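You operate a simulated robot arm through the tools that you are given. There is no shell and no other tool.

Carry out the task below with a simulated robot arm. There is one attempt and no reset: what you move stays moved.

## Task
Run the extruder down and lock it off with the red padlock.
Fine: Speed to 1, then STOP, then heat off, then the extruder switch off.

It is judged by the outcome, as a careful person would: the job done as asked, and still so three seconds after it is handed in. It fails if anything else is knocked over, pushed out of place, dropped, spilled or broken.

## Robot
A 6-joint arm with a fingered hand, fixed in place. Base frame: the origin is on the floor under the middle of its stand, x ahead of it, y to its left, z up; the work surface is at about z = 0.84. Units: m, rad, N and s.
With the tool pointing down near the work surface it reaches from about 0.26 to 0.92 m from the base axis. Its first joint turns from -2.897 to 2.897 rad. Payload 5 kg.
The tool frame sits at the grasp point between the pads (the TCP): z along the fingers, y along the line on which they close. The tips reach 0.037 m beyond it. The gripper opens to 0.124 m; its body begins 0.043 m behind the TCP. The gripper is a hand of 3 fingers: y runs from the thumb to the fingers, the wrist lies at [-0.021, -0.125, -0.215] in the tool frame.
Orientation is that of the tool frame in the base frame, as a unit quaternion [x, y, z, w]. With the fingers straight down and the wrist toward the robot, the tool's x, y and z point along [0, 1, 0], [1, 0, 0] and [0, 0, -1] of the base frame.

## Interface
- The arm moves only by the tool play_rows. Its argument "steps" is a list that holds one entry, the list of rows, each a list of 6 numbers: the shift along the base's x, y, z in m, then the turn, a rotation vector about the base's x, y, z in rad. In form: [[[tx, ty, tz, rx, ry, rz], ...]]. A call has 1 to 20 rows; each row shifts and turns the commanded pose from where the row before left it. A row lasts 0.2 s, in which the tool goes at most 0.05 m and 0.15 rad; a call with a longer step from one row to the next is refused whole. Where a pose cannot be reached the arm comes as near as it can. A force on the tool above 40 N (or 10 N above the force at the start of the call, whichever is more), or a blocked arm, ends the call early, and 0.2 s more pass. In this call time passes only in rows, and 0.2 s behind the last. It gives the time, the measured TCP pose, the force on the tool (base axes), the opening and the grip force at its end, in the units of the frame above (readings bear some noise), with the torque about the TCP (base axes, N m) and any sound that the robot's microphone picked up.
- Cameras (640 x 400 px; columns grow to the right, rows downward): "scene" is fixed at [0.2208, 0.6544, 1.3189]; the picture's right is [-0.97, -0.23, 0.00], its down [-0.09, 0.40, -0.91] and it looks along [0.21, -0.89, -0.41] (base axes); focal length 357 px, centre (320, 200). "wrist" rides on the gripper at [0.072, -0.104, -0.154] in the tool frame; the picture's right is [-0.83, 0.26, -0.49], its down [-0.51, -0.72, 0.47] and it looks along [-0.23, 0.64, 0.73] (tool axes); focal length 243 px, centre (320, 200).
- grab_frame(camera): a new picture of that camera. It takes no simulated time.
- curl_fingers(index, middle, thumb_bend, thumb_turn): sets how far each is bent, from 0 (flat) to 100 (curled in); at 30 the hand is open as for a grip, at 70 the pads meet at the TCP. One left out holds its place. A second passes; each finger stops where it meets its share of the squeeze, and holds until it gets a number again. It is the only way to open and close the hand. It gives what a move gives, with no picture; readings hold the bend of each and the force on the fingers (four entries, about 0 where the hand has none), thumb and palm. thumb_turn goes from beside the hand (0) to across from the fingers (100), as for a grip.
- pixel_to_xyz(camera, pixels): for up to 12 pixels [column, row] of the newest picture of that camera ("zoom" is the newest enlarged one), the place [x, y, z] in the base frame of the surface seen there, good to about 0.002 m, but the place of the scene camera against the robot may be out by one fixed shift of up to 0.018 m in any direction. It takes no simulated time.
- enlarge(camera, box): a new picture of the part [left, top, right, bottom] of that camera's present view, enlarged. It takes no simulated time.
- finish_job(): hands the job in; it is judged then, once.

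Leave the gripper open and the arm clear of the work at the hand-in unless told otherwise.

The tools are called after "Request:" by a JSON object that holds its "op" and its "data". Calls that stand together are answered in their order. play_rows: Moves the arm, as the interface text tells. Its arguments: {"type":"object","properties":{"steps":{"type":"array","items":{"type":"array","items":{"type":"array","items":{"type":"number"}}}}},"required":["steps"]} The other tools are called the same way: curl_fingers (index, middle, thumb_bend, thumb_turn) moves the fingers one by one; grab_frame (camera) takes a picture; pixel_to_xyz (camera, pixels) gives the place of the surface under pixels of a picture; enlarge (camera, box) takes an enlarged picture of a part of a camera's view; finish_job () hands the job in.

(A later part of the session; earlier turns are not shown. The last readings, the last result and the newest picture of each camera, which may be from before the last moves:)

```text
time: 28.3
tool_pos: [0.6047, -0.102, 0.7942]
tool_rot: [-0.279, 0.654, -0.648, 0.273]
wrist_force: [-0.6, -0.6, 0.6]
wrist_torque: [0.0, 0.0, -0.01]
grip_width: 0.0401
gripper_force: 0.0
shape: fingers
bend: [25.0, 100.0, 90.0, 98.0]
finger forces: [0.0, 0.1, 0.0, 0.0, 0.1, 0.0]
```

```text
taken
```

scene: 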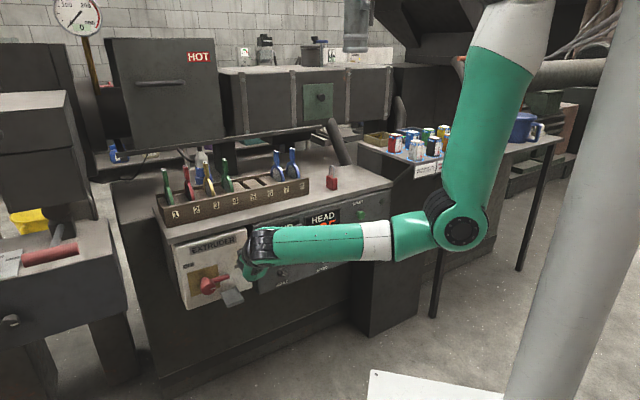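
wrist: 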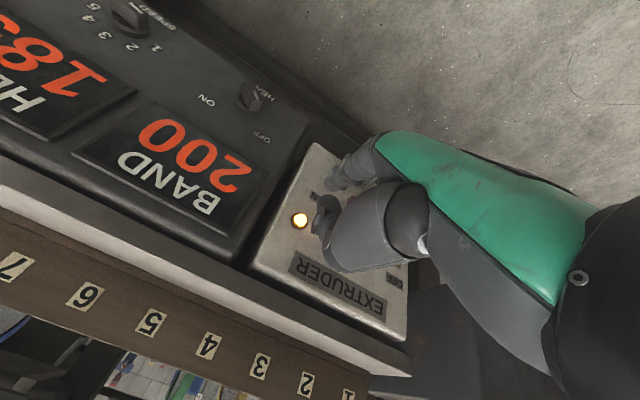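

BAND is cooling (200). I'll calibrate the scene camera against the wrist camera on features both can see: the lamp, label "EXTRUDER" and the box corner.

Request:
{"op": "pixel_to_xyz", "data": {"camera": "wrist", "pixels": [[300, 221], [320, 145], [407, 338], [248, 266], [376, 312], [300, 263], [84, 295], [150, 322]]}}

Request:
{"op": "pixel_to_xyz", "data": {"camera": "scene", "pixels": [[241, 252], [191, 251], [235, 239], [175, 241], [247, 227], [222, 262], [225, 273], [226, 277], [217, 278], [209, 286], [200, 279], [206, 273]]}}

Request:
{"op": "enlarge", "data": {"camera": "scene", "box": [170, 225, 270, 310]}}

Request:
{"op": "enlarge", "data": {"camera": "wrist", "box": [240, 130, 440, 360]}}

```text
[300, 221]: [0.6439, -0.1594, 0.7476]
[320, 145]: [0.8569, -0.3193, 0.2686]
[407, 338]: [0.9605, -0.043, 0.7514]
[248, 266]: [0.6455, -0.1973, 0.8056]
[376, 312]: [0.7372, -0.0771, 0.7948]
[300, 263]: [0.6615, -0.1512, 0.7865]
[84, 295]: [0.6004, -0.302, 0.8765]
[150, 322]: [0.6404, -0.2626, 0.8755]
```

```text
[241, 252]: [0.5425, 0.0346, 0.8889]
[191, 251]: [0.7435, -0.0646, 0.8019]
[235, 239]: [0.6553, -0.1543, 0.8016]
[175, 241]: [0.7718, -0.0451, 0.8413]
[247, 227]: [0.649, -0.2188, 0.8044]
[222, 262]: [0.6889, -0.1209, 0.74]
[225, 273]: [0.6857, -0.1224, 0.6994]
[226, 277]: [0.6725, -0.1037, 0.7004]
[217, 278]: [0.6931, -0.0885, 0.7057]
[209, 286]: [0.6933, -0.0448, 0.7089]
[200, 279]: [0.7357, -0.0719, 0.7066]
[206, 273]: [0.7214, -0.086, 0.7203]
```

```text
4.71 times, centred on (220, 268) of scene
```

zoom: 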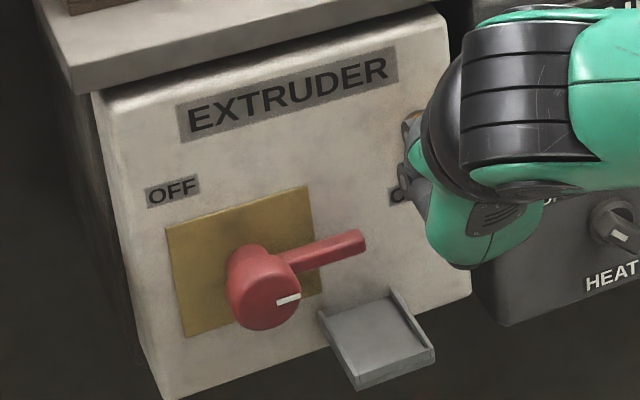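

```text
1.74 times, centred on (340, 245) of wrist
```

zoom: 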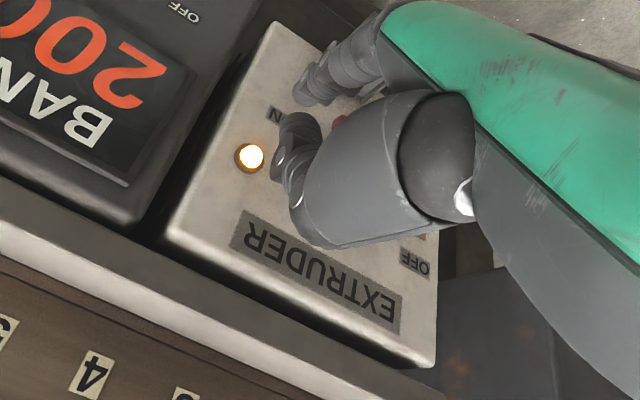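

The lamp reading hints that the shift may be smaller than I thought. I'll compare the corners of the EXTRUDER label in both cameras.

Request:
{"op": "pixel_to_xyz", "data": {"camera": "wrist", "pixels": [[387.7, 299.6], [294, 250.7], [287.1, 272.6], [383.1, 320.9], [300, 221]]}}

Request:
{"op": "pixel_to_xyz", "data": {"camera": "scene", "pixels": [[190.9, 255.7], [236.8, 242.5], [235.9, 235.5], [189.6, 248.3]]}}

Request:
{"op": "enlarge", "data": {"camera": "wrist", "box": [260, 230, 420, 340]}}

```text
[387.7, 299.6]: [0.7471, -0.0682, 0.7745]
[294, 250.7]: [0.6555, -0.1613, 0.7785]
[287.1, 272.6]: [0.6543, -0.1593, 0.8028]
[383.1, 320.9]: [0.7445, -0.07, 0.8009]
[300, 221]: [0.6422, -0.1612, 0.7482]
```

```text
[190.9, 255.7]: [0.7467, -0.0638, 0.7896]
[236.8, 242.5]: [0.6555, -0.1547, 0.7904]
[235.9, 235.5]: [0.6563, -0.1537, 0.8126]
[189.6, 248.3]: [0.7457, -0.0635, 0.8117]
```

```text
3.64 times, centred on (340, 285) of wrist
```

zoom: 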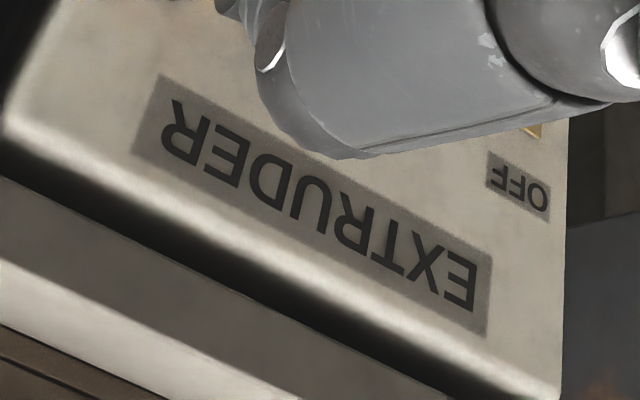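

The scene camera's shift is about (+0.001, +0.006, +0.012). The corrected pivot is u≈-0.4535, z≈0.685, and the lever is at z≈0.683, n≈-0.552 with its tip at u≈-0.39. I'll roll the hand a little so the curled middle finger clears the hub, then go down and in to the right of and below the lever.

Request:
{"op": "play_rows", "data": {"steps": [[[0, 0, -0.03, 0.0885, -0.0885, 0], [0, 0, -0.029, 0.0885, -0.0885, 0], [0.011, -0.011, 0, 0, 0, 0], [0.011, -0.011, 0, 0, 0, 0]]]}}

Request:
{"op": "enlarge", "data": {"camera": "scene", "box": [170, 225, 270, 310]}}

Request:
{"op": "grab_frame", "data": {"camera": "wrist"}}

```text
time: 29.3
tool_pos: [0.6303, -0.1235, 0.7363]
tool_rot: [-0.194, 0.681, -0.611, 0.354]
wrist_force: [-0.1, 0.6, 0.6]
wrist_torque: [0.0, 0.01, -0.01]
grip_width: 0.0404
gripper_force: 0.0
shape: fingers
bend: [25.0, 100.0, 90.0, 98.0]
finger forces: [0.0, 0.0, 0.0, 0.0, 0.0, 0.0]
```

```text
4.71 times, centred on (220, 268) of scene
```

zoom: 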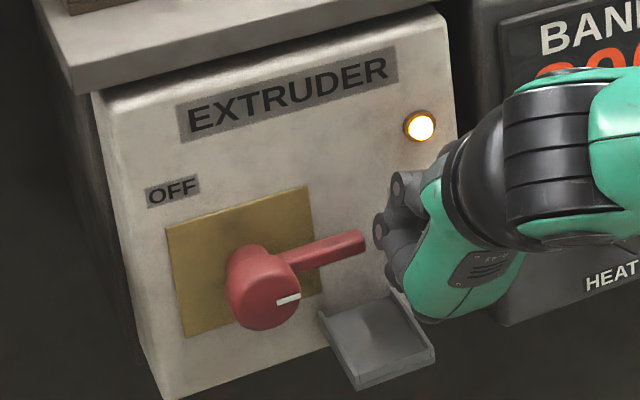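

```text
taken
```

wrist: 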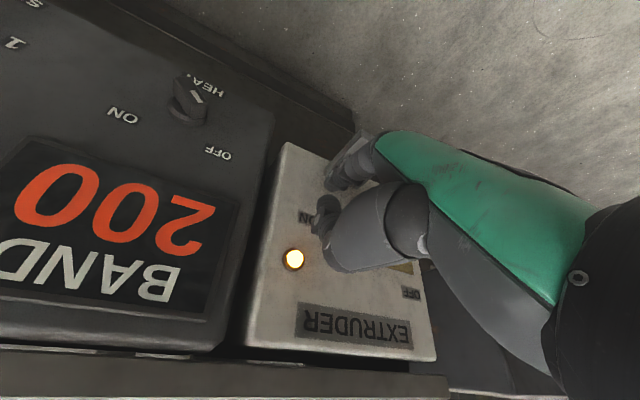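

The hand is in place to the right of the lever. I'll zoom the wrist camera to check the index tip's height relative to the lever's underside and the tray.

Request:
{"op": "enlarge", "data": {"camera": "wrist", "box": [290, 120, 390, 230]}}

Request:
{"op": "pixel_to_xyz", "data": {"camera": "zoom", "pixels": [[160, 240], [175, 255], [165, 215], [200, 245], [210, 200], [195, 175], [235, 250], [250, 270], [240, 120], [225, 235], [300, 250], [255, 225]]}}

```text
3.64 times, centred on (340, 175) of wrist
```

zoom: 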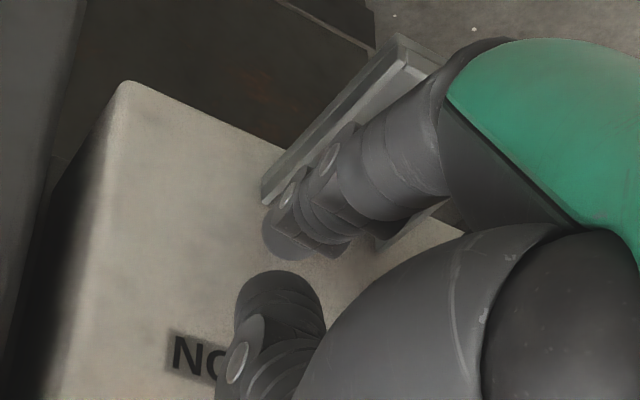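

```text
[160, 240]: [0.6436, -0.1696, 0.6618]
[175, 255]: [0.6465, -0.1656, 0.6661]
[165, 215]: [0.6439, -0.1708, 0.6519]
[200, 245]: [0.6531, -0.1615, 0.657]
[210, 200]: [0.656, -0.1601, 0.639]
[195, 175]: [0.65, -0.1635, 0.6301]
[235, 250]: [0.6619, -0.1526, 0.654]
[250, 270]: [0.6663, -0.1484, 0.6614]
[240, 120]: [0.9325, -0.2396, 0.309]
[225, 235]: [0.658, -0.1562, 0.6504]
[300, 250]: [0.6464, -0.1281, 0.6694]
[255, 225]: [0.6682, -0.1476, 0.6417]
```

The index tip is just below lever height with room above the tray. I'll slide it left under the lever, then lift along the arc for the first part.

Request:
{"op": "play_rows", "data": {"steps": [[[0.0107, 0.0107, -0.0015, 0, 0, 0], [0.0107, 0.0107, -0.0015, 0, 0, 0], [0, 0, 0.01, 0, 0, 0], [-0.001, -0.001, 0.01, 0, 0, 0]]]}}

Request:
{"op": "enlarge", "data": {"camera": "scene", "box": [170, 225, 270, 310]}}

```text
time: 30.3
tool_pos: [0.6506, -0.1039, 0.7534]
tool_rot: [-0.195, 0.681, -0.611, 0.353]
wrist_force: [-0.1, 0.3, -1.1]
wrist_torque: [0.01, -0.02, 0.01]
grip_width: 0.0406
gripper_force: 0.1
shape: fingers
bend: [25.0, 100.0, 90.0, 98.0]
finger forces: [0.6, 0.0, 0.1, 0.1, 0.0, 0.1]
```

```text
4.71 times, centred on (220, 268) of scene
```

zoom: 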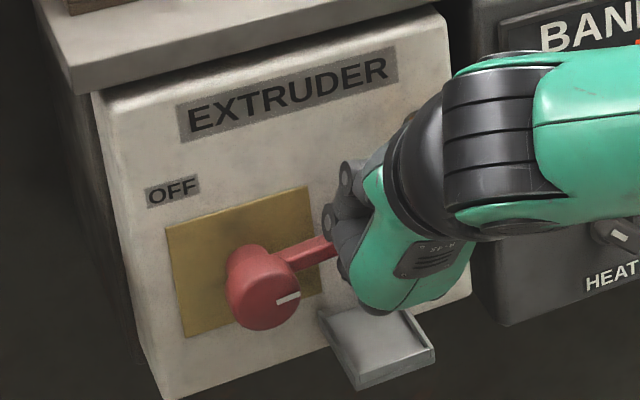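

It's just touching (0.6 N). I'll keep lifting along the arc.

Request:
{"op": "play_rows", "data": {"steps": [[[-0.0007, -0.0007, 0.0075, 0, 0, 0], [0.001, 0.001, 0.009, 0, 0, 0], [0.001, 0.001, 0.009, 0, 0, 0]]]}}

Request:
{"op": "enlarge", "data": {"camera": "scene", "box": [170, 225, 270, 310]}}

```text
time: 31.1
tool_pos: [0.6516, -0.1013, 0.7804]
tool_rot: [-0.194, 0.681, -0.61, 0.355]
wrist_force: [0.3, -0.1, -0.8]
wrist_torque: [0.0, 0.01, 0.01]
grip_width: 0.0406
gripper_force: 0.4
shape: fingers
bend: [25.0, 100.0, 90.0, 98.0]
finger forces: [0.3, 0.0, 0.0, 0.0, 0.0, 0.0]
```

```text
4.71 times, centred on (220, 268) of scene
```

zoom: 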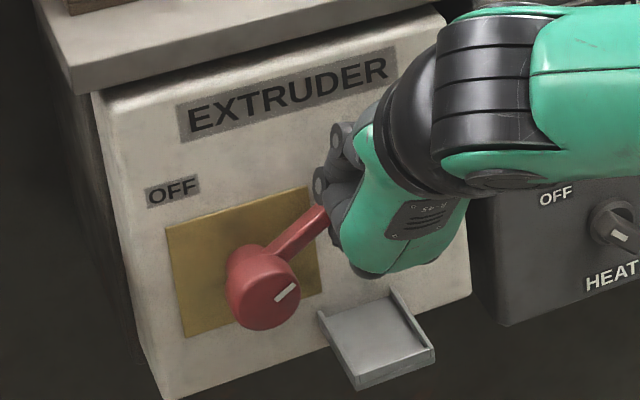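

The lever is turning (about 30°) with hardly any force. I'll continue the arc up to vertical.

Request:
{"op": "play_rows", "data": {"steps": [[[0.0053, 0.0053, 0.0145, 0, 0, 0], [0.009, 0.009, 0.0128, 0, 0, 0]]]}}

Request:
{"op": "enlarge", "data": {"camera": "scene", "box": [170, 225, 270, 310]}}

```text
time: 31.7
tool_pos: [0.6635, -0.0856, 0.8069]
tool_rot: [-0.195, 0.68, -0.61, 0.355]
wrist_force: [0.0, -0.7, -0.3]
wrist_torque: [0.0, -0.01, 0.01]
grip_width: 0.0401
gripper_force: 0.3
shape: fingers
bend: [25.0, 100.0, 90.0, 98.0]
finger forces: [0.2, 0.0, 0.1, 0.0, 0.1, 0.0]
```

```text
4.71 times, centred on (220, 268) of scene
```

zoom: 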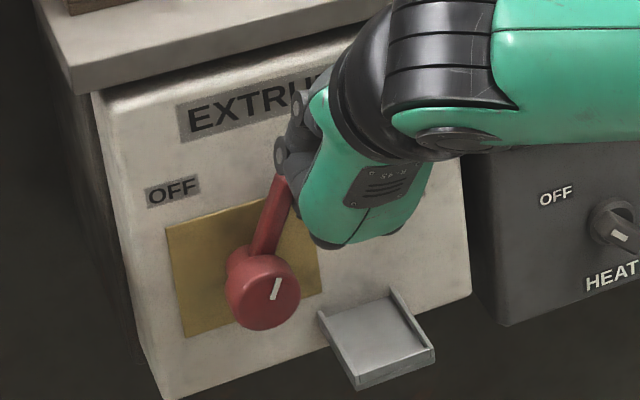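

The lever is at about 70° now. I'll finish the swing.

Request:
{"op": "play_rows", "data": {"steps": [[[0.006, 0.006, 0.005, 0, 0, 0], [0.006, 0.006, 0.004, 0, 0, 0]]]}}

Request:
{"op": "enlarge", "data": {"camera": "scene", "box": [170, 225, 270, 310]}}

```text
time: 32.3
tool_pos: [0.6742, -0.0742, 0.8178]
tool_rot: [-0.194, 0.681, -0.611, 0.354]
wrist_force: [-0.4, -0.1, -0.2]
wrist_torque: [0.01, 0.0, -0.01]
grip_width: 0.0402
gripper_force: 0.0
shape: fingers
bend: [25.0, 100.0, 90.0, 98.0]
finger forces: [0.0, 0.0, 0.0, 0.0, 0.0, 0.0]
```

```text
4.71 times, centred on (220, 268) of scene
```

zoom: 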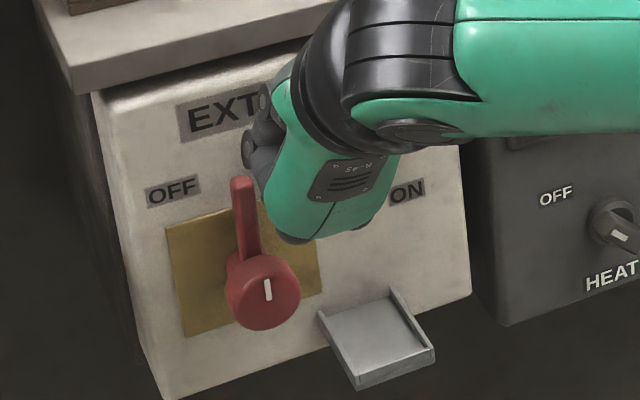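

The lever stands straight up beside OFF with no force left on the finger. I'll back the hand out and check the lamp.

Request:
{"op": "play_rows", "data": {"steps": [[[-0.004, -0.004, 0, 0, 0, 0], [-0.022, 0.014, 0.005, 0, 0, 0], [-0.03, -0.005, 0.01, 0, 0, 0], [-0.03, -0.02, 0.02, 0, 0, 0]]]}}

Request:
{"op": "grab_frame", "data": {"camera": "scene"}}

Request:
{"op": "enlarge", "data": {"camera": "scene", "box": [170, 225, 270, 310]}}

Request:
{"op": "grab_frame", "data": {"camera": "wrist"}}

```text
time: 33.3
tool_pos: [0.5898, -0.0923, 0.8508]
tool_rot: [-0.195, 0.681, -0.611, 0.355]
wrist_force: [0.1, 1.2, 0.1]
wrist_torque: [-0.01, 0.02, -0.02]
grip_width: 0.0402
gripper_force: 0.1
shape: fingers
bend: [25.0, 100.0, 90.0, 98.0]
finger forces: [0.1, 0.1, 0.1, 0.0, 0.1, 0.1]
```

```text
taken
```

scene: 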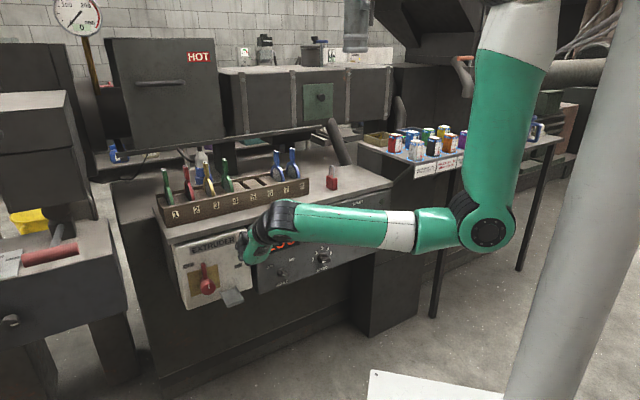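

```text
4.71 times, centred on (220, 268) of scene
```

zoom: 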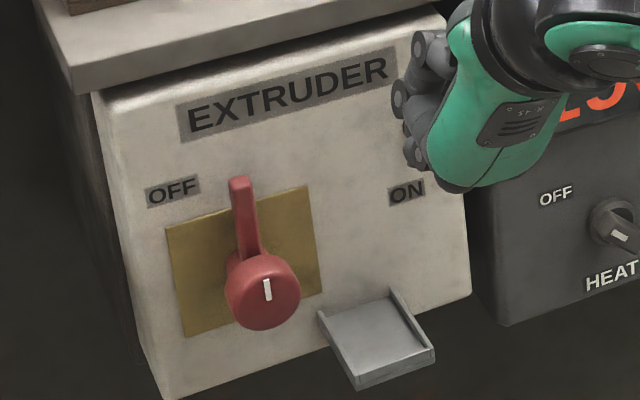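

```text
taken
```

wrist: 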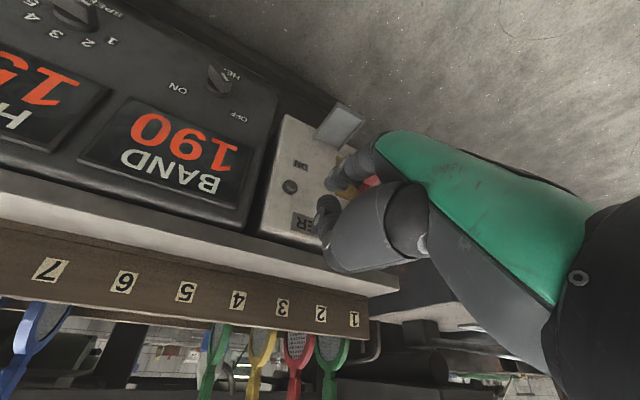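

The extruder lamp is out and the lever stands at OFF. Now for the padlock: I'll look closely at the tray and switch from the wrist camera to see where it belongs.

Request:
{"op": "enlarge", "data": {"camera": "wrist", "box": [270, 80, 400, 230]}}

Request:
{"op": "pixel_to_xyz", "data": {"camera": "zoom", "pixels": [[200, 130], [215, 60], [240, 75], [310, 100], [255, 175], [230, 150], [260, 110], [225, 110], [280, 150], [205, 150], [300, 125], [245, 130]]}}

Request:
{"op": "enlarge", "data": {"camera": "scene", "box": [200, 255, 250, 310]}}

Request:
{"op": "pixel_to_xyz", "data": {"camera": "zoom", "pixels": [[250, 215], [385, 175], [305, 335], [440, 285], [340, 250], [275, 240], [400, 235], [375, 300], [330, 200], [390, 215], [310, 320], [430, 275]]}}

```text
2.67 times, centred on (335, 155) of wrist
```

zoom: 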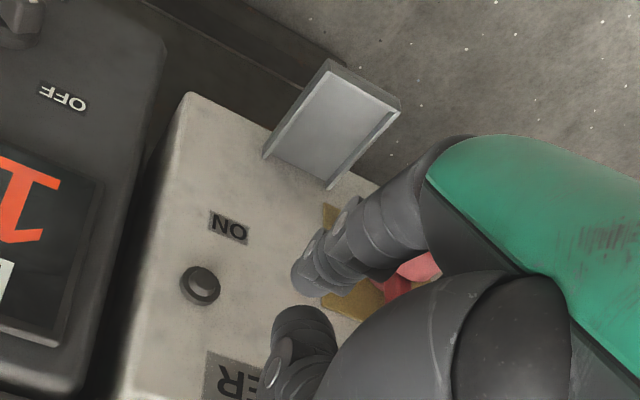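

```text
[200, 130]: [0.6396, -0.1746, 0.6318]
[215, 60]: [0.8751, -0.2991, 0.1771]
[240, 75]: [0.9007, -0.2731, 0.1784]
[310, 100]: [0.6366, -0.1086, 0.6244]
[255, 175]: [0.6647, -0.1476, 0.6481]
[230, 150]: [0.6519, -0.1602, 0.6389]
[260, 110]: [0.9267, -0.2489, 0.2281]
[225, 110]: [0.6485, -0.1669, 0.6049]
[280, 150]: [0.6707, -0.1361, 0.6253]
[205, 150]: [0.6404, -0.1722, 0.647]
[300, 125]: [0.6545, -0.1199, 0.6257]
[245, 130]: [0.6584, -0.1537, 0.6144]
```

```text
7.27 times, centred on (225, 282) of scene
```

zoom: 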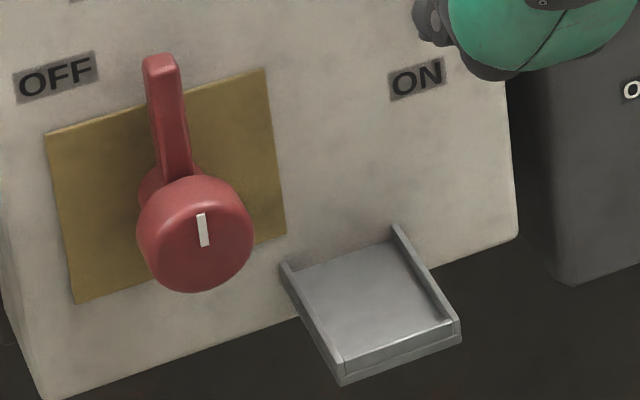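

```text
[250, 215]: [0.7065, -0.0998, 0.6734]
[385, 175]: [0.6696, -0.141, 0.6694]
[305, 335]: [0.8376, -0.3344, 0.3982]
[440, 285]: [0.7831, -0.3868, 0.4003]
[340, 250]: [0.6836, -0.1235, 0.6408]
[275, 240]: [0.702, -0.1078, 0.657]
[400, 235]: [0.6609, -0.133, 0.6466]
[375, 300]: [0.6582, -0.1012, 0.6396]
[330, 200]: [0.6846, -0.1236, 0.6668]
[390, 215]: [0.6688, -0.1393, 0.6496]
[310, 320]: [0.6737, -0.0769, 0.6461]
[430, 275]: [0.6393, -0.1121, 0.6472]
```

The tray's inside spans about u=-0.415…-0.370 and n=-0.574…-0.507, with its floor at z≈0.625. It sits right where the lever would come down to ON, so it's the padlock seat. I'll measure the padlock's size and orientation from the scene camera.

Request:
{"op": "enlarge", "data": {"camera": "scene", "box": [305, 150, 365, 200]}}

Request:
{"op": "pixel_to_xyz", "data": {"camera": "zoom", "pixels": [[230, 190], [282, 220], [328, 215], [230, 280], [285, 320], [325, 305], [255, 250], [305, 260], [275, 125], [295, 140], [262, 160], [305, 190]]}}

```text
8.00 times, centred on (335, 175) of scene
```

zoom: 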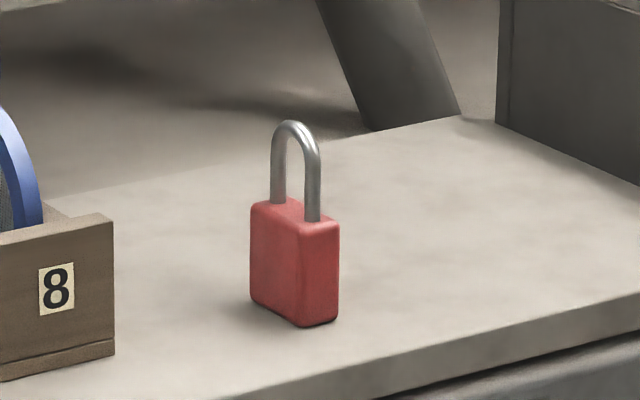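

```text
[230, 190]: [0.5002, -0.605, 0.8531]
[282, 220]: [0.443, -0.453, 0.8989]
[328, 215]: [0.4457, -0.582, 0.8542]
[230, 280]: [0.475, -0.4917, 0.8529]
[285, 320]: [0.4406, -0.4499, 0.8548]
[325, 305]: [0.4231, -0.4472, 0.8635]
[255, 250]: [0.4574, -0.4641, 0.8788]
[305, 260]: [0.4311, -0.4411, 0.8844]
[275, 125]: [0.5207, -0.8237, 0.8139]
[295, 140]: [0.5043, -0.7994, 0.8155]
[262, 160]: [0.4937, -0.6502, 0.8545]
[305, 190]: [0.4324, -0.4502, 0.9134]
```

I'll sample more points along both visible faces of the padlock body and the shackle.

Request:
{"op": "enlarge", "data": {"camera": "scene", "box": [320, 160, 350, 185]}}

Request:
{"op": "pixel_to_xyz", "data": {"camera": "zoom", "pixels": [[190, 260], [230, 280], [270, 300], [290, 310], [310, 320], [340, 310], [370, 300], [390, 290], [250, 220], [320, 270], [228, 120], [310, 150]]}}

```text
16.00 times, centred on (335, 172) of scene
```

zoom: 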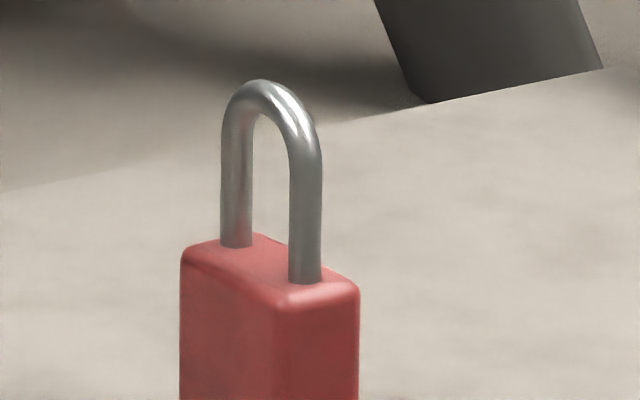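

```text
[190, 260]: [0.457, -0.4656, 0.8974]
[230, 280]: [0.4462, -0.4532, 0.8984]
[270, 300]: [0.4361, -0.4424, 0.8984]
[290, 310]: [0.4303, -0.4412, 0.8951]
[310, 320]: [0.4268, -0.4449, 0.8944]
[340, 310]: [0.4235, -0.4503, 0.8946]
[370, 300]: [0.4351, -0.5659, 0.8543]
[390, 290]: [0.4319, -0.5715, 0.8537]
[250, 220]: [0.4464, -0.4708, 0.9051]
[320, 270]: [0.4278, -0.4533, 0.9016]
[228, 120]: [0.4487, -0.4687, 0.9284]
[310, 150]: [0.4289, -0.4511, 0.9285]
```

The padlock stands with its wide side perpendicular to the panel. It's about 38 mm wide, 20 mm thick and 47 mm tall in the body, centred at about (0.438, -0.469). I'll grip it across its thickness, with the fingers on the left and the thumb on the right, tool pitched steeply down. First I'll raise the hand clear.

Request:
{"op": "play_rows", "data": {"steps": [[[-0.005, 0.005, 0.045, 0, 0, 0], [-0.005, -0.005, 0.045, 0, 0, 0], [-0.01, -0.02, 0.045, 0, 0, 0]]]}}

Request:
{"op": "grab_frame", "data": {"camera": "scene"}}

```text
refused: row 3 steps farther than a row can; nothing moved
```

```text
taken
```

scene: 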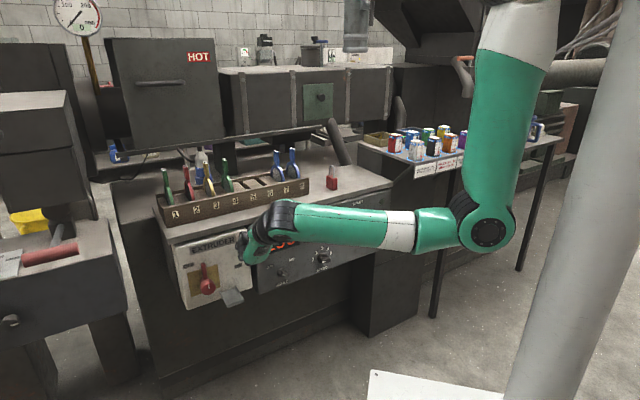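

The call was refused because row 3 was slightly too long, and nothing moved. I'll send it again with shorter rows.

Request:
{"op": "play_rows", "data": {"steps": [[[-0.005, 0.005, 0.042, 0, 0, 0], [-0.005, -0.005, 0.042, 0, 0, 0], [-0.01, -0.02, 0.04, 0, 0, 0]]]}}

Request:
{"op": "grab_frame", "data": {"camera": "scene"}}

```text
time: 34.1
tool_pos: [0.5737, -0.1069, 0.9767]
tool_rot: [-0.195, 0.681, -0.61, 0.355]
wrist_force: [0.2, 1.0, -0.4]
wrist_torque: [0.02, -0.01, -0.02]
grip_width: 0.04
gripper_force: 0.0
shape: fingers
bend: [25.0, 100.0, 90.0, 98.0]
finger forces: [0.0, 0.1, 0.0, 0.1, 0.0, 0.1]
```

```text
taken
```

scene: 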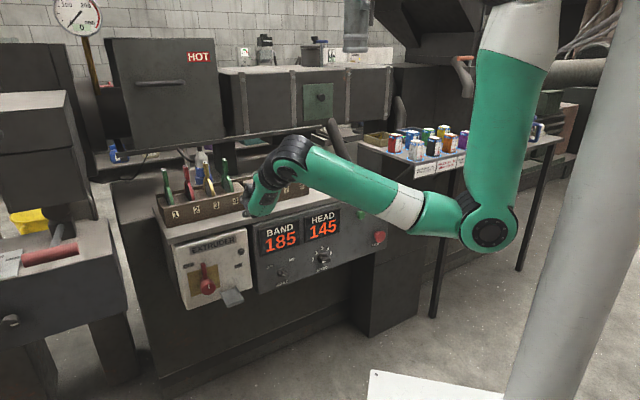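

I'm at z≈0.98 with the lever up and everything in place. I'll start turning the hand to the steep-down, fingers-left orientation while moving back over toward the padlock.

Request:
{"op": "play_rows", "data": {"steps": [[[-0.0112, -0.0211, 0.0064, 0.1226, -0.017, -0.0588], [-0.0112, -0.0211, 0.0064, 0.1226, -0.017, -0.0588], [-0.0112, -0.0211, 0.0064, 0.1226, -0.017, -0.0588], [-0.0112, -0.0211, 0.0064, 0.1226, -0.017, -0.0588], [-0.0112, -0.0211, 0.0064, 0.1226, -0.017, -0.0588]]]}}

Request:
{"op": "grab_frame", "data": {"camera": "scene"}}

```text
time: 35.3
tool_pos: [0.5133, -0.2135, 1.0059]
tool_rot: [0.047, 0.838, -0.429, 0.333]
wrist_force: [-0.5, -0.5, 1.4]
wrist_torque: [-0.01, 0.0, 0.0]
grip_width: 0.0403
gripper_force: 0.1
shape: fingers
bend: [25.0, 100.0, 90.0, 98.0]
finger forces: [0.0, 0.1, 0.0, 0.0, 0.1, 0.0]
```

```text
taken
```

scene: 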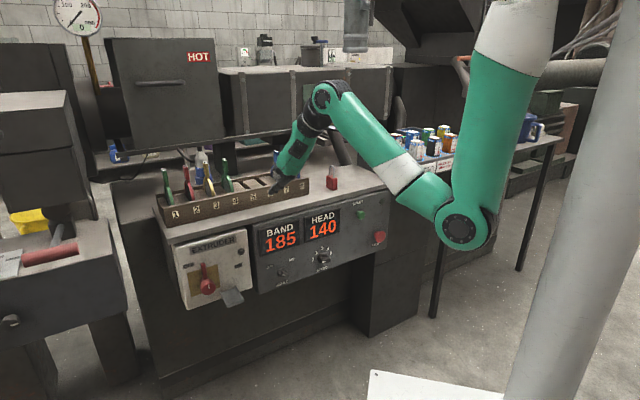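

There's no reach problem so far. I'll continue the turn.

Request:
{"op": "play_rows", "data": {"steps": [[[-0.0122, -0.0221, 0.004, 0.1226, -0.017, -0.0588], [-0.0122, -0.0221, 0.004, 0.1226, -0.017, -0.0588], [-0.0122, -0.0221, 0.004, 0.1226, -0.017, -0.0588], [-0.0122, -0.0221, 0.004, 0.1226, -0.017, -0.0588]]]}}

Request:
{"op": "grab_frame", "data": {"camera": "scene"}}

Request:
{"op": "grab_frame", "data": {"camera": "wrist"}}

```text
time: 36.3
tool_pos: [0.4664, -0.3032, 1.0236]
tool_rot: [0.238, 0.895, -0.247, 0.287]
wrist_force: [-0.3, 0.1, -1.0]
wrist_torque: [-0.04, 0.04, -0.02]
grip_width: 0.04
gripper_force: 0.1
shape: fingers
bend: [25.0, 100.0, 90.0, 98.0]
finger forces: [0.0, 0.0, 0.0, 0.0, 0.0, 0.0]
```

```text
taken
```

scene: 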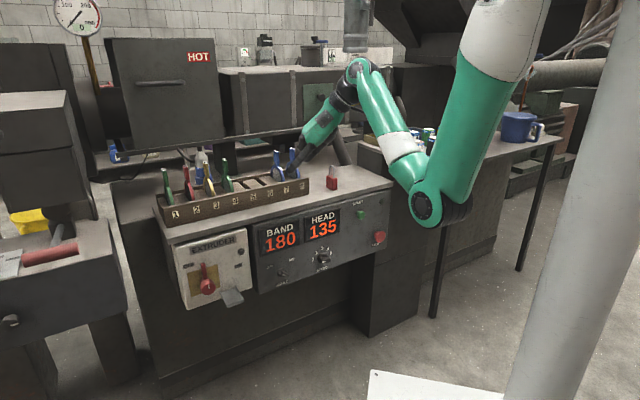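

```text
taken
```

wrist: 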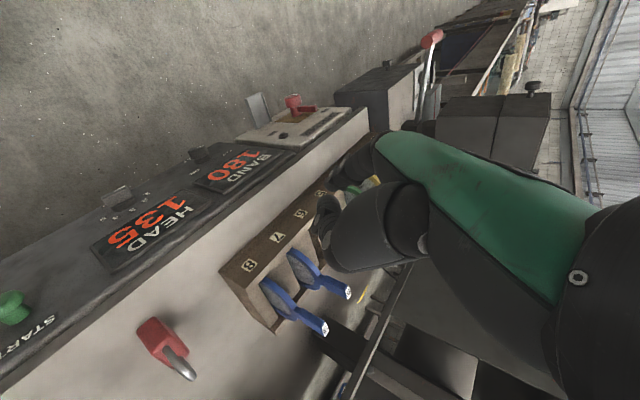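

I'll finish the last part of the turn, then open the hand.

Request:
{"op": "play_rows", "data": {"steps": [[[-0.0122, -0.0221, 0.003, 0.1226, -0.017, -0.0588], [-0.0122, -0.0221, 0.003, 0.1226, -0.017, -0.0588], [-0.0122, -0.0221, 0.003, 0.115, -0.016, -0.055]]]}}

Request:
{"op": "curl_fingers", "data": {"index": 40, "middle": 40, "thumb_bend": 35, "thumb_turn": 100}}

Request:
{"op": "grab_frame", "data": {"camera": "scene"}}

Request:
{"op": "grab_frame", "data": {"camera": "wrist"}}

```text
time: 37.1
tool_pos: [0.4273, -0.3708, 1.0311]
tool_rot: [0.367, 0.893, -0.101, 0.239]
wrist_force: [0.8, -0.8, 0.5]
wrist_torque: [-0.04, 0.0, 0.01]
grip_width: 0.0402
gripper_force: 0.0
shape: fingers
bend: [25.0, 100.0, 90.0, 98.0]
finger forces: [0.0, 0.0, 0.0, 0.0, 0.0, 0.1]
```

```text
time: 38.1
tool_pos: [0.428, -0.3722, 1.0304]
tool_rot: [0.367, 0.893, -0.101, 0.239]
wrist_force: [0.0, -0.4, -0.7]
wrist_torque: [0.0, -0.01, -0.01]
grip_width: 0.106
gripper_force: 0.1
shape: fingers
bend: [40.0, 40.0, 35.0, 98.0]
finger forces: [0.1, 0.0, 0.0, 0.0, 0.0, 0.0]
```

```text
taken
```

scene: 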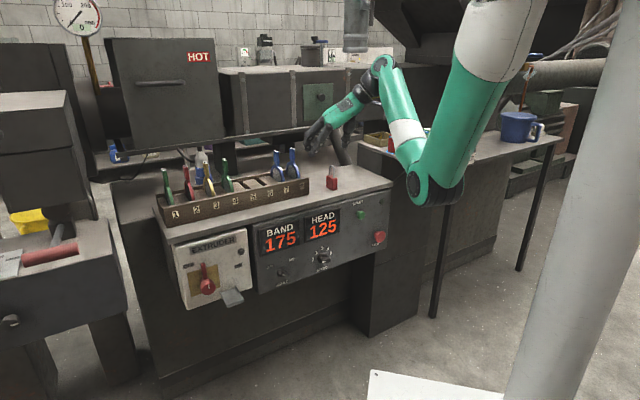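

```text
taken
```

wrist: 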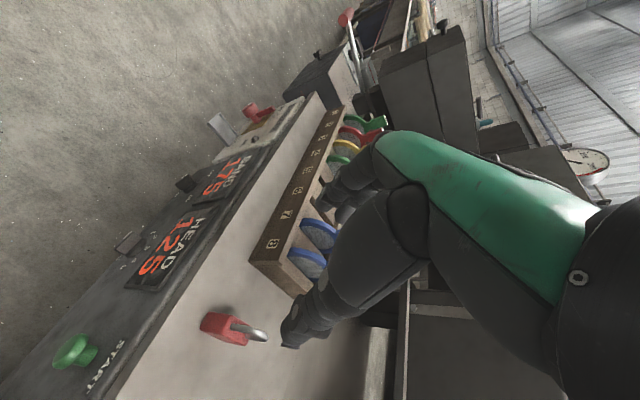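

The hand is open with the tool pitched steeply down. The padlock appears at (230,330) in the wrist view; I'll measure it precisely there.

Request:
{"op": "enlarge", "data": {"camera": "wrist", "box": [190, 295, 280, 360]}}

Request:
{"op": "pixel_to_xyz", "data": {"camera": "zoom", "pixels": [[90, 160], [140, 105], [330, 130], [270, 250], [90, 240], [200, 200], [330, 190], [360, 230], [470, 290], [520, 250], [280, 190], [460, 225]]}}

```text
6.15 times, centred on (235, 328) of wrist
```

zoom: 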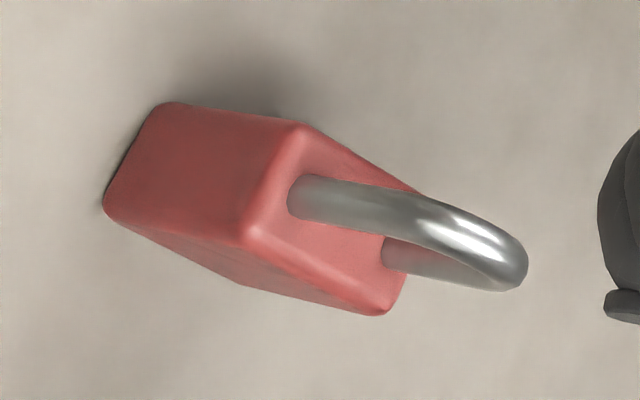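

```text
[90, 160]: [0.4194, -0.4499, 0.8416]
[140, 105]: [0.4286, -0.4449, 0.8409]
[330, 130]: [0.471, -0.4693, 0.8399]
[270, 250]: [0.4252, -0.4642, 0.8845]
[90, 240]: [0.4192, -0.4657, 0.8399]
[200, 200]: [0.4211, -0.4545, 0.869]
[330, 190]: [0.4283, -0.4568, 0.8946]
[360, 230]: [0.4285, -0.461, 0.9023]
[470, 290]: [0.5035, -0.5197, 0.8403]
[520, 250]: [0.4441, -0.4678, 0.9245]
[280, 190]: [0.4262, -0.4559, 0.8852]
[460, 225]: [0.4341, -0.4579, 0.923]
```

I'll query the corners of the padlock's top face.

Request:
{"op": "pixel_to_xyz", "data": {"camera": "zoom", "pixels": [[302, 132], [408, 190], [382, 305], [252, 240], [395, 215], [375, 295], [300, 200], [395, 250], [170, 110], [110, 205], [525, 270], [500, 230]]}}

```text
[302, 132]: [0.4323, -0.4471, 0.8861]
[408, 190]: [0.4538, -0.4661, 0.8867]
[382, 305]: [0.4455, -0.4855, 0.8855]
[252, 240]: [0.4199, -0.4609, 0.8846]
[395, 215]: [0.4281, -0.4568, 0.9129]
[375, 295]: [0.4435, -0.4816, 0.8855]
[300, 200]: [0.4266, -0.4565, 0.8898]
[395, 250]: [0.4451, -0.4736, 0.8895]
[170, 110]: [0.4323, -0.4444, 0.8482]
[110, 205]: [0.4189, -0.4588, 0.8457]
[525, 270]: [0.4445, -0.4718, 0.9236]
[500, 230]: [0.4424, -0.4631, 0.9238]
```

The padlock's centre is about (0.438, -0.465), with the body top at z=0.886 and the shackle top at about 0.928. I'll move to a point above and in front of it along the tool axis, step by step to catch any reach limit.

Request:
{"op": "play_rows", "data": {"steps": [[[-0.015, -0.0264, -0.02, 0, 0, 0]]]}}

Request:
{"op": "pixel_to_xyz", "data": {"camera": "wrist", "pixels": [[300, 293], [308, 288], [255, 262], [290, 250]]}}

```text
time: 38.5
tool_pos: [0.4138, -0.3973, 1.0129]
tool_rot: [0.366, 0.893, -0.102, 0.24]
wrist_force: [0.4, 0.1, 0.5]
wrist_torque: [0.0, -0.03, -0.02]
grip_width: 0.1062
gripper_force: 0.1
shape: fingers
bend: [40.0, 40.0, 35.0, 98.0]
finger forces: [0.0, 0.1, 0.0, 0.0, 0.0, 0.0]
```

```text
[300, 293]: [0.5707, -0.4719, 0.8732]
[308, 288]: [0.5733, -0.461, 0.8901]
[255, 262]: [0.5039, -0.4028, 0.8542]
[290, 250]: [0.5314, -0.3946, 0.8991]
```

Reached exactly. The rack's right end is at u≈-0.071, so the fingers will clear it. Next step toward the pre-grasp point.

Request:
{"op": "play_rows", "data": {"steps": [[[-0.0157, -0.0276, -0.036, 0, 0, 0]]]}}

Request:
{"op": "grab_frame", "data": {"camera": "wrist"}}

Request:
{"op": "enlarge", "data": {"camera": "scene", "box": [270, 80, 400, 200]}}

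```text
time: 38.9
tool_pos: [0.396, -0.4257, 0.9758]
tool_rot: [0.366, 0.894, -0.102, 0.239]
wrist_force: [-0.7, 0.3, 0.2]
wrist_torque: [0.03, -0.01, 0.01]
grip_width: 0.1061
gripper_force: 0.2
shape: fingers
bend: [40.0, 40.0, 35.0, 98.0]
finger forces: [0.0, 0.0, 0.0, 0.1, 0.0, 0.0]
```

```text
taken
```

wrist: 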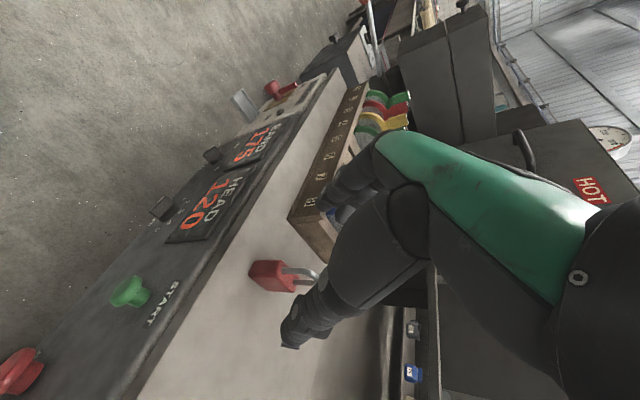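

```text
3.33 times, centred on (335, 140) of scene
```

zoom: 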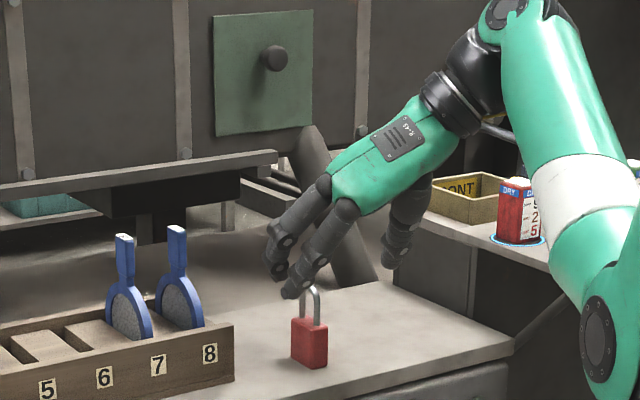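

The hand is at the pre-grasp point. I'll check the fingertip and thumb tip positions against the padlock before going down.

Request:
{"op": "pixel_to_xyz", "data": {"camera": "zoom", "pixels": [[290, 288], [275, 270], [283, 278], [300, 282], [392, 262], [398, 240], [320, 262], [310, 290]]}}

Request:
{"op": "pixel_to_xyz", "data": {"camera": "wrist", "pixels": [[288, 343], [300, 330], [310, 315], [325, 205], [318, 200], [340, 190], [300, 345], [330, 300]]}}

Request:
{"op": "enlarge", "data": {"camera": "wrist", "box": [240, 170, 360, 360]}}

```text
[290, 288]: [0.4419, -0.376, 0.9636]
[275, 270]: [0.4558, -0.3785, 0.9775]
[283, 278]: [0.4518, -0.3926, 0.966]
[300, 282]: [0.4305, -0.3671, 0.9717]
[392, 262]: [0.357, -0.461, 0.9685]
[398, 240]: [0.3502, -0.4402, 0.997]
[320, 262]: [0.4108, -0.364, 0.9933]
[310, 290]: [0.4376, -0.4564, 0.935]
```

```text
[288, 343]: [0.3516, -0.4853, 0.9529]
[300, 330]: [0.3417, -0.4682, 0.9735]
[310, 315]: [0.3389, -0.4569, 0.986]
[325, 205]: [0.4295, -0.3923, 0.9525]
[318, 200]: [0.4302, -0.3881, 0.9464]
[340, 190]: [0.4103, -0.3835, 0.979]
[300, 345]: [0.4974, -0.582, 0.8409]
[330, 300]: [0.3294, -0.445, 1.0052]
```

```text
2.11 times, centred on (300, 265) of wrist
```

zoom: 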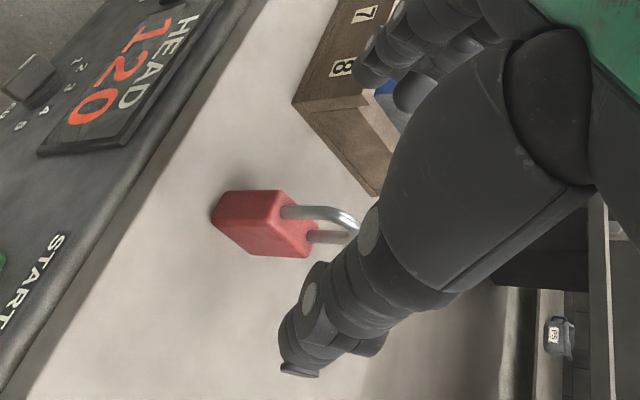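

The fingers straddle the padlock: the index is about 5 cm to the left, the thumb 7 cm to the right. I'll descend along the tool axis.

Request:
{"op": "play_rows", "data": {"steps": [[[0.0146, -0.0136, -0.0346, 0, 0, 0], [0.0146, -0.0136, -0.0346, 0, 0, 0]]]}}

Request:
{"op": "enlarge", "data": {"camera": "scene", "box": [280, 110, 380, 200]}}

Request:
{"op": "enlarge", "data": {"camera": "wrist", "box": [240, 170, 360, 360]}}

```text
time: 39.5
tool_pos: [0.4279, -0.4504, 0.9064]
tool_rot: [0.366, 0.893, -0.103, 0.239]
wrist_force: [-1.2, -0.5, 0.2]
wrist_torque: [-0.02, 0.03, 0.01]
grip_width: 0.1062
gripper_force: 0.0
shape: fingers
bend: [40.0, 40.0, 35.0, 98.0]
finger forces: [0.1, 0.0, 0.1, 0.0, 0.0, 0.1]
```

```text
4.44 times, centred on (330, 155) of scene
```

zoom: 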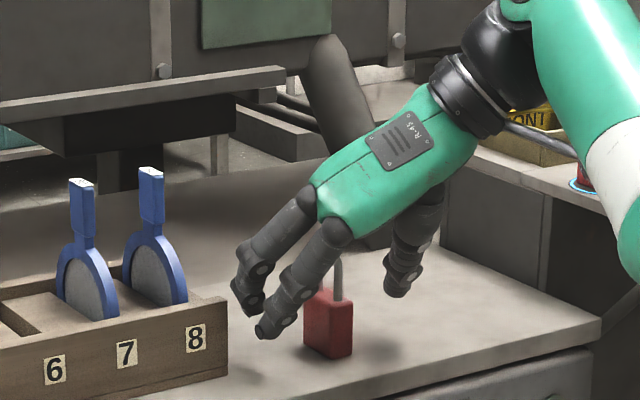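

```text
2.11 times, centred on (300, 265) of wrist
```

zoom: 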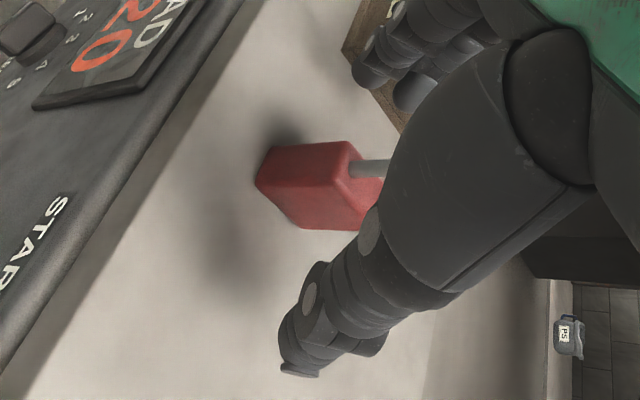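

The padlock is between the fingers and thumb. One last small step down, then I'll start closing evenly.

Request:
{"op": "play_rows", "data": {"steps": [[[0.0048, -0.0092, -0.0164, 0, 0, 0]]]}}

Request:
{"op": "curl_fingers", "data": {"index": 55, "middle": 55, "thumb_bend": 53}}

Request:
{"op": "enlarge", "data": {"camera": "scene", "box": [280, 110, 380, 200]}}

Request:
{"op": "enlarge", "data": {"camera": "wrist", "box": [240, 170, 360, 360]}}

```text
time: 39.9
tool_pos: [0.4332, -0.4605, 0.891]
tool_rot: [0.366, 0.894, -0.102, 0.24]
wrist_force: [-0.6, -1.0, 0.0]
wrist_torque: [0.02, 0.0, 0.0]
grip_width: 0.106
gripper_force: 0.0
shape: fingers
bend: [40.0, 40.0, 35.0, 98.0]
finger forces: [0.1, 0.0, 0.0, 0.0, 0.1, 0.0]
```

```text
time: 40.9
tool_pos: [0.4329, -0.4611, 0.89]
tool_rot: [0.366, 0.894, -0.103, 0.239]
wrist_force: [0.0, 0.7, 0.2]
wrist_torque: [0.0, 0.01, -0.06]
grip_width: 0.0558
gripper_force: 0.1
shape: fingers
bend: [55.0, 55.0, 53.0, 100.0]
finger forces: [0.1, 0.0, 0.0, 0.1, 0.1, 0.1]
```

```text
4.44 times, centred on (330, 155) of scene
```

zoom: 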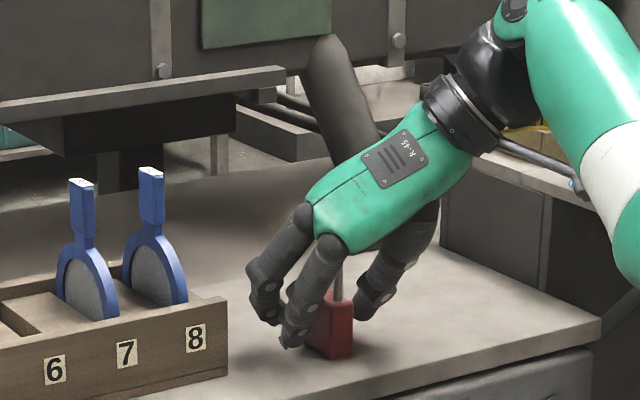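

```text
2.11 times, centred on (300, 265) of wrist
```

zoom: 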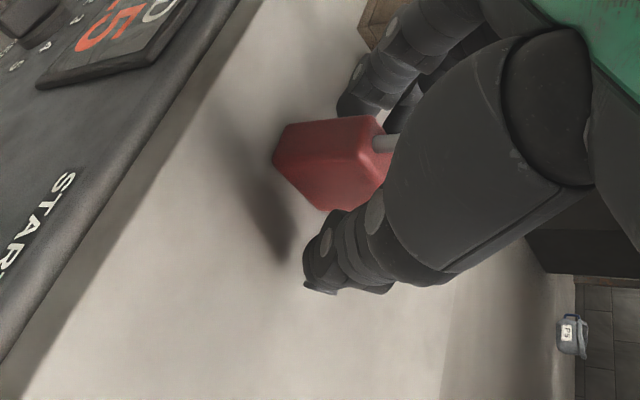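

The gap is down to 56 mm and looks centred on the padlock. I'll close further in steps.

Request:
{"op": "curl_fingers", "data": {"index": 61, "middle": 61, "thumb_bend": 60}}

Request:
{"op": "enlarge", "data": {"camera": "wrist", "box": [240, 170, 360, 360]}}

```text
time: 41.9
tool_pos: [0.4321, -0.4598, 0.8905]
tool_rot: [0.366, 0.894, -0.102, 0.239]
wrist_force: [-0.4, 0.5, 0.6]
wrist_torque: [0.03, -0.02, -0.01]
grip_width: 0.0356
gripper_force: 0.0
shape: fingers
bend: [61.0, 61.0, 60.0, 100.0]
finger forces: [0.0, 0.0, 0.0, 0.0, 0.0, 0.0]
```

```text
2.11 times, centred on (300, 265) of wrist
```

zoom: 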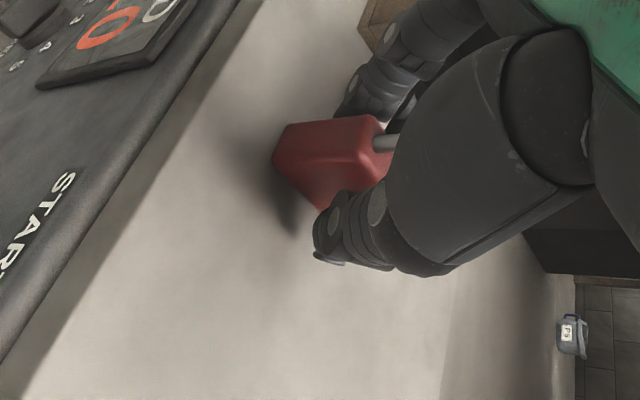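

At 36 mm there's still no contact. I'll close further.

Request:
{"op": "curl_fingers", "data": {"index": 65, "middle": 65, "thumb_bend": 64}}

Request:
{"op": "enlarge", "data": {"camera": "wrist", "box": [240, 170, 360, 360]}}

Request:
{"op": "enlarge", "data": {"camera": "scene", "box": [300, 130, 370, 190]}}

```text
time: 42.9
tool_pos: [0.4324, -0.4611, 0.8913]
tool_rot: [0.367, 0.893, -0.102, 0.239]
wrist_force: [-0.4, 0.3, 0.3]
wrist_torque: [-0.01, 0.02, -0.02]
grip_width: 0.0265
gripper_force: 2.2
shape: fingers
bend: [64.0, 64.0, 63.0, 100.0]
finger forces: [0.9, 0.8, 0.1, 0.1, 1.4, 0.0]
```

```text
2.11 times, centred on (300, 265) of wrist
```

zoom: 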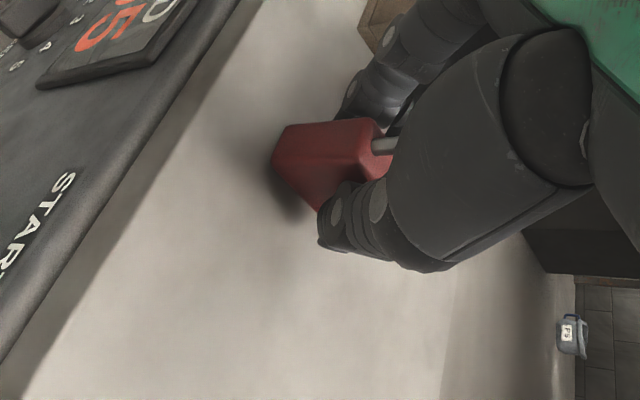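

```text
6.67 times, centred on (335, 160) of scene
```

zoom: 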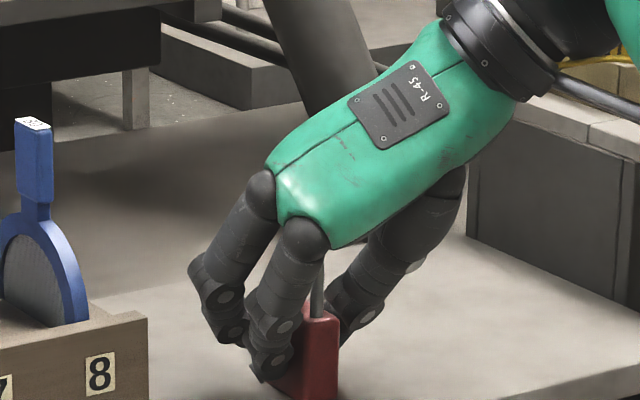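

All three digits are touching the body lightly and evenly. I'll squeeze for a firm grip.

Request:
{"op": "curl_fingers", "data": {"index": 75, "middle": 75, "thumb_bend": 75}}

Request:
{"op": "play_rows", "data": {"steps": [[[-0.003, 0.003, 0.02, 0, 0, 0]]]}}

Request:
{"op": "enlarge", "data": {"camera": "scene", "box": [290, 120, 380, 200]}}

Request:
{"op": "grab_frame", "data": {"camera": "wrist"}}

```text
time: 43.9
tool_pos: [0.432, -0.4611, 0.8899]
tool_rot: [0.367, 0.893, -0.102, 0.238]
wrist_force: [0.5, -0.3, -0.4]
wrist_torque: [0.02, 0.02, 0.01]
grip_width: 0.0231
gripper_force: 22.6
shape: fingers
bend: [73.0, 73.0, 64.0, 100.0]
finger forces: [12.9, 9.8, 0.0, 0.1, 23.3, 0.1]
```

```text
time: 44.3
tool_pos: [0.4305, -0.4558, 0.9104]
tool_rot: [0.366, 0.894, -0.101, 0.239]
wrist_force: [0.5, 0.1, -0.6]
wrist_torque: [0.02, 0.02, 0.01]
grip_width: 0.0229
gripper_force: 22.8
shape: fingers
bend: [73.0, 73.0, 64.0, 100.0]
finger forces: [12.9, 9.7, 0.0, 0.1, 23.1, 0.0]
```

```text
5.00 times, centred on (335, 160) of scene
```

zoom: 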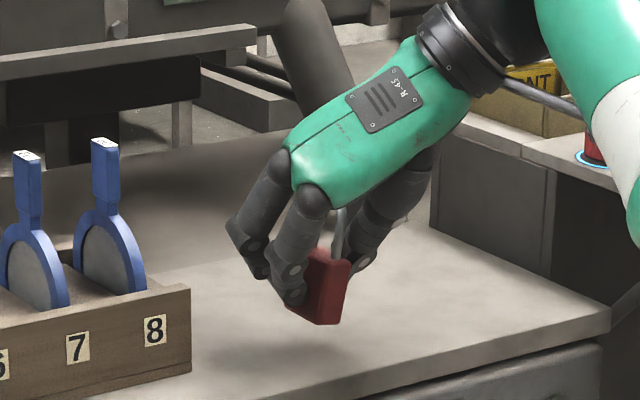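

```text
taken
```

wrist: 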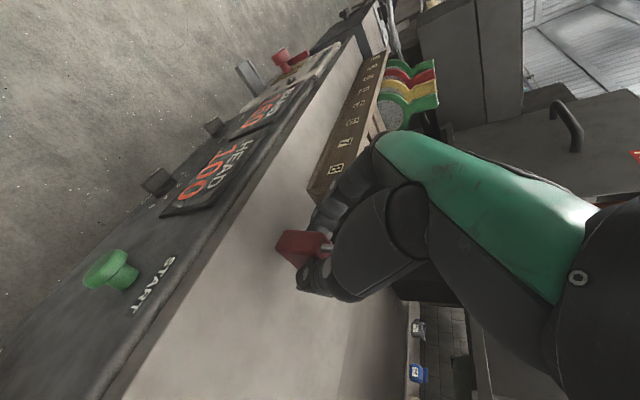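

The padlock is lifted in a firm 23 N grip, slightly tilted. I'll raise it higher and back off the table, then measure its pose in the hand.

Request:
{"op": "play_rows", "data": {"steps": [[[-0.008, 0.008, 0.04, 0, 0, 0], [-0.012, 0.012, 0.04, 0, 0, 0], [-0.008, 0.02, 0.02, 0, 0, 0]]]}}

Request:
{"op": "enlarge", "data": {"camera": "scene", "box": [290, 80, 390, 170]}}

Request:
{"op": "enlarge", "data": {"camera": "wrist", "box": [250, 170, 370, 320]}}

```text
time: 45.1
tool_pos: [0.4008, -0.4183, 1.0119]
tool_rot: [0.367, 0.893, -0.102, 0.239]
wrist_force: [-0.7, -0.8, -1.0]
wrist_torque: [0.02, 0.01, 0.0]
grip_width: 0.0229
gripper_force: 23.5
shape: fingers
bend: [73.0, 73.0, 64.0, 100.0]
finger forces: [12.9, 9.5, 0.0, 0.1, 23.2, 0.1]
```

```text
4.44 times, centred on (340, 125) of scene
```

zoom: 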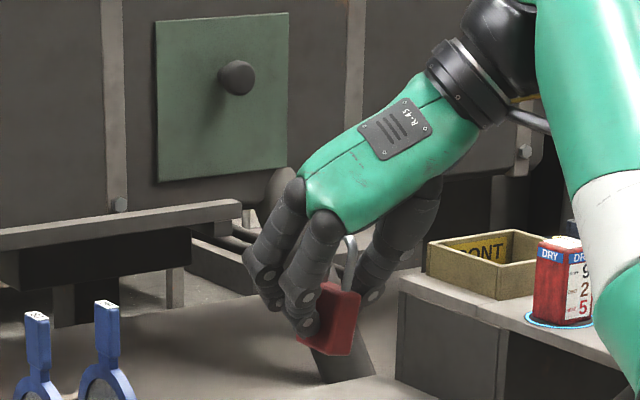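

```text
2.67 times, centred on (310, 245) of wrist
```

zoom: 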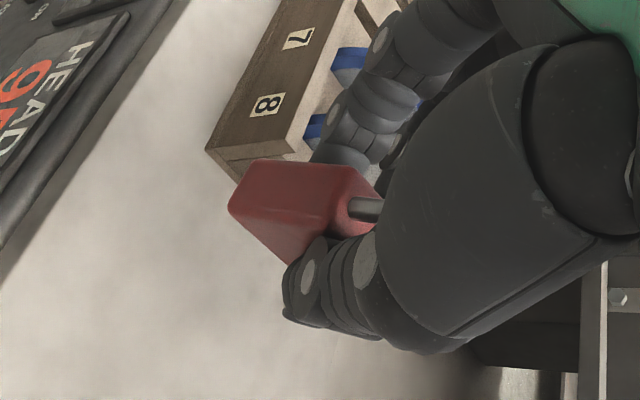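

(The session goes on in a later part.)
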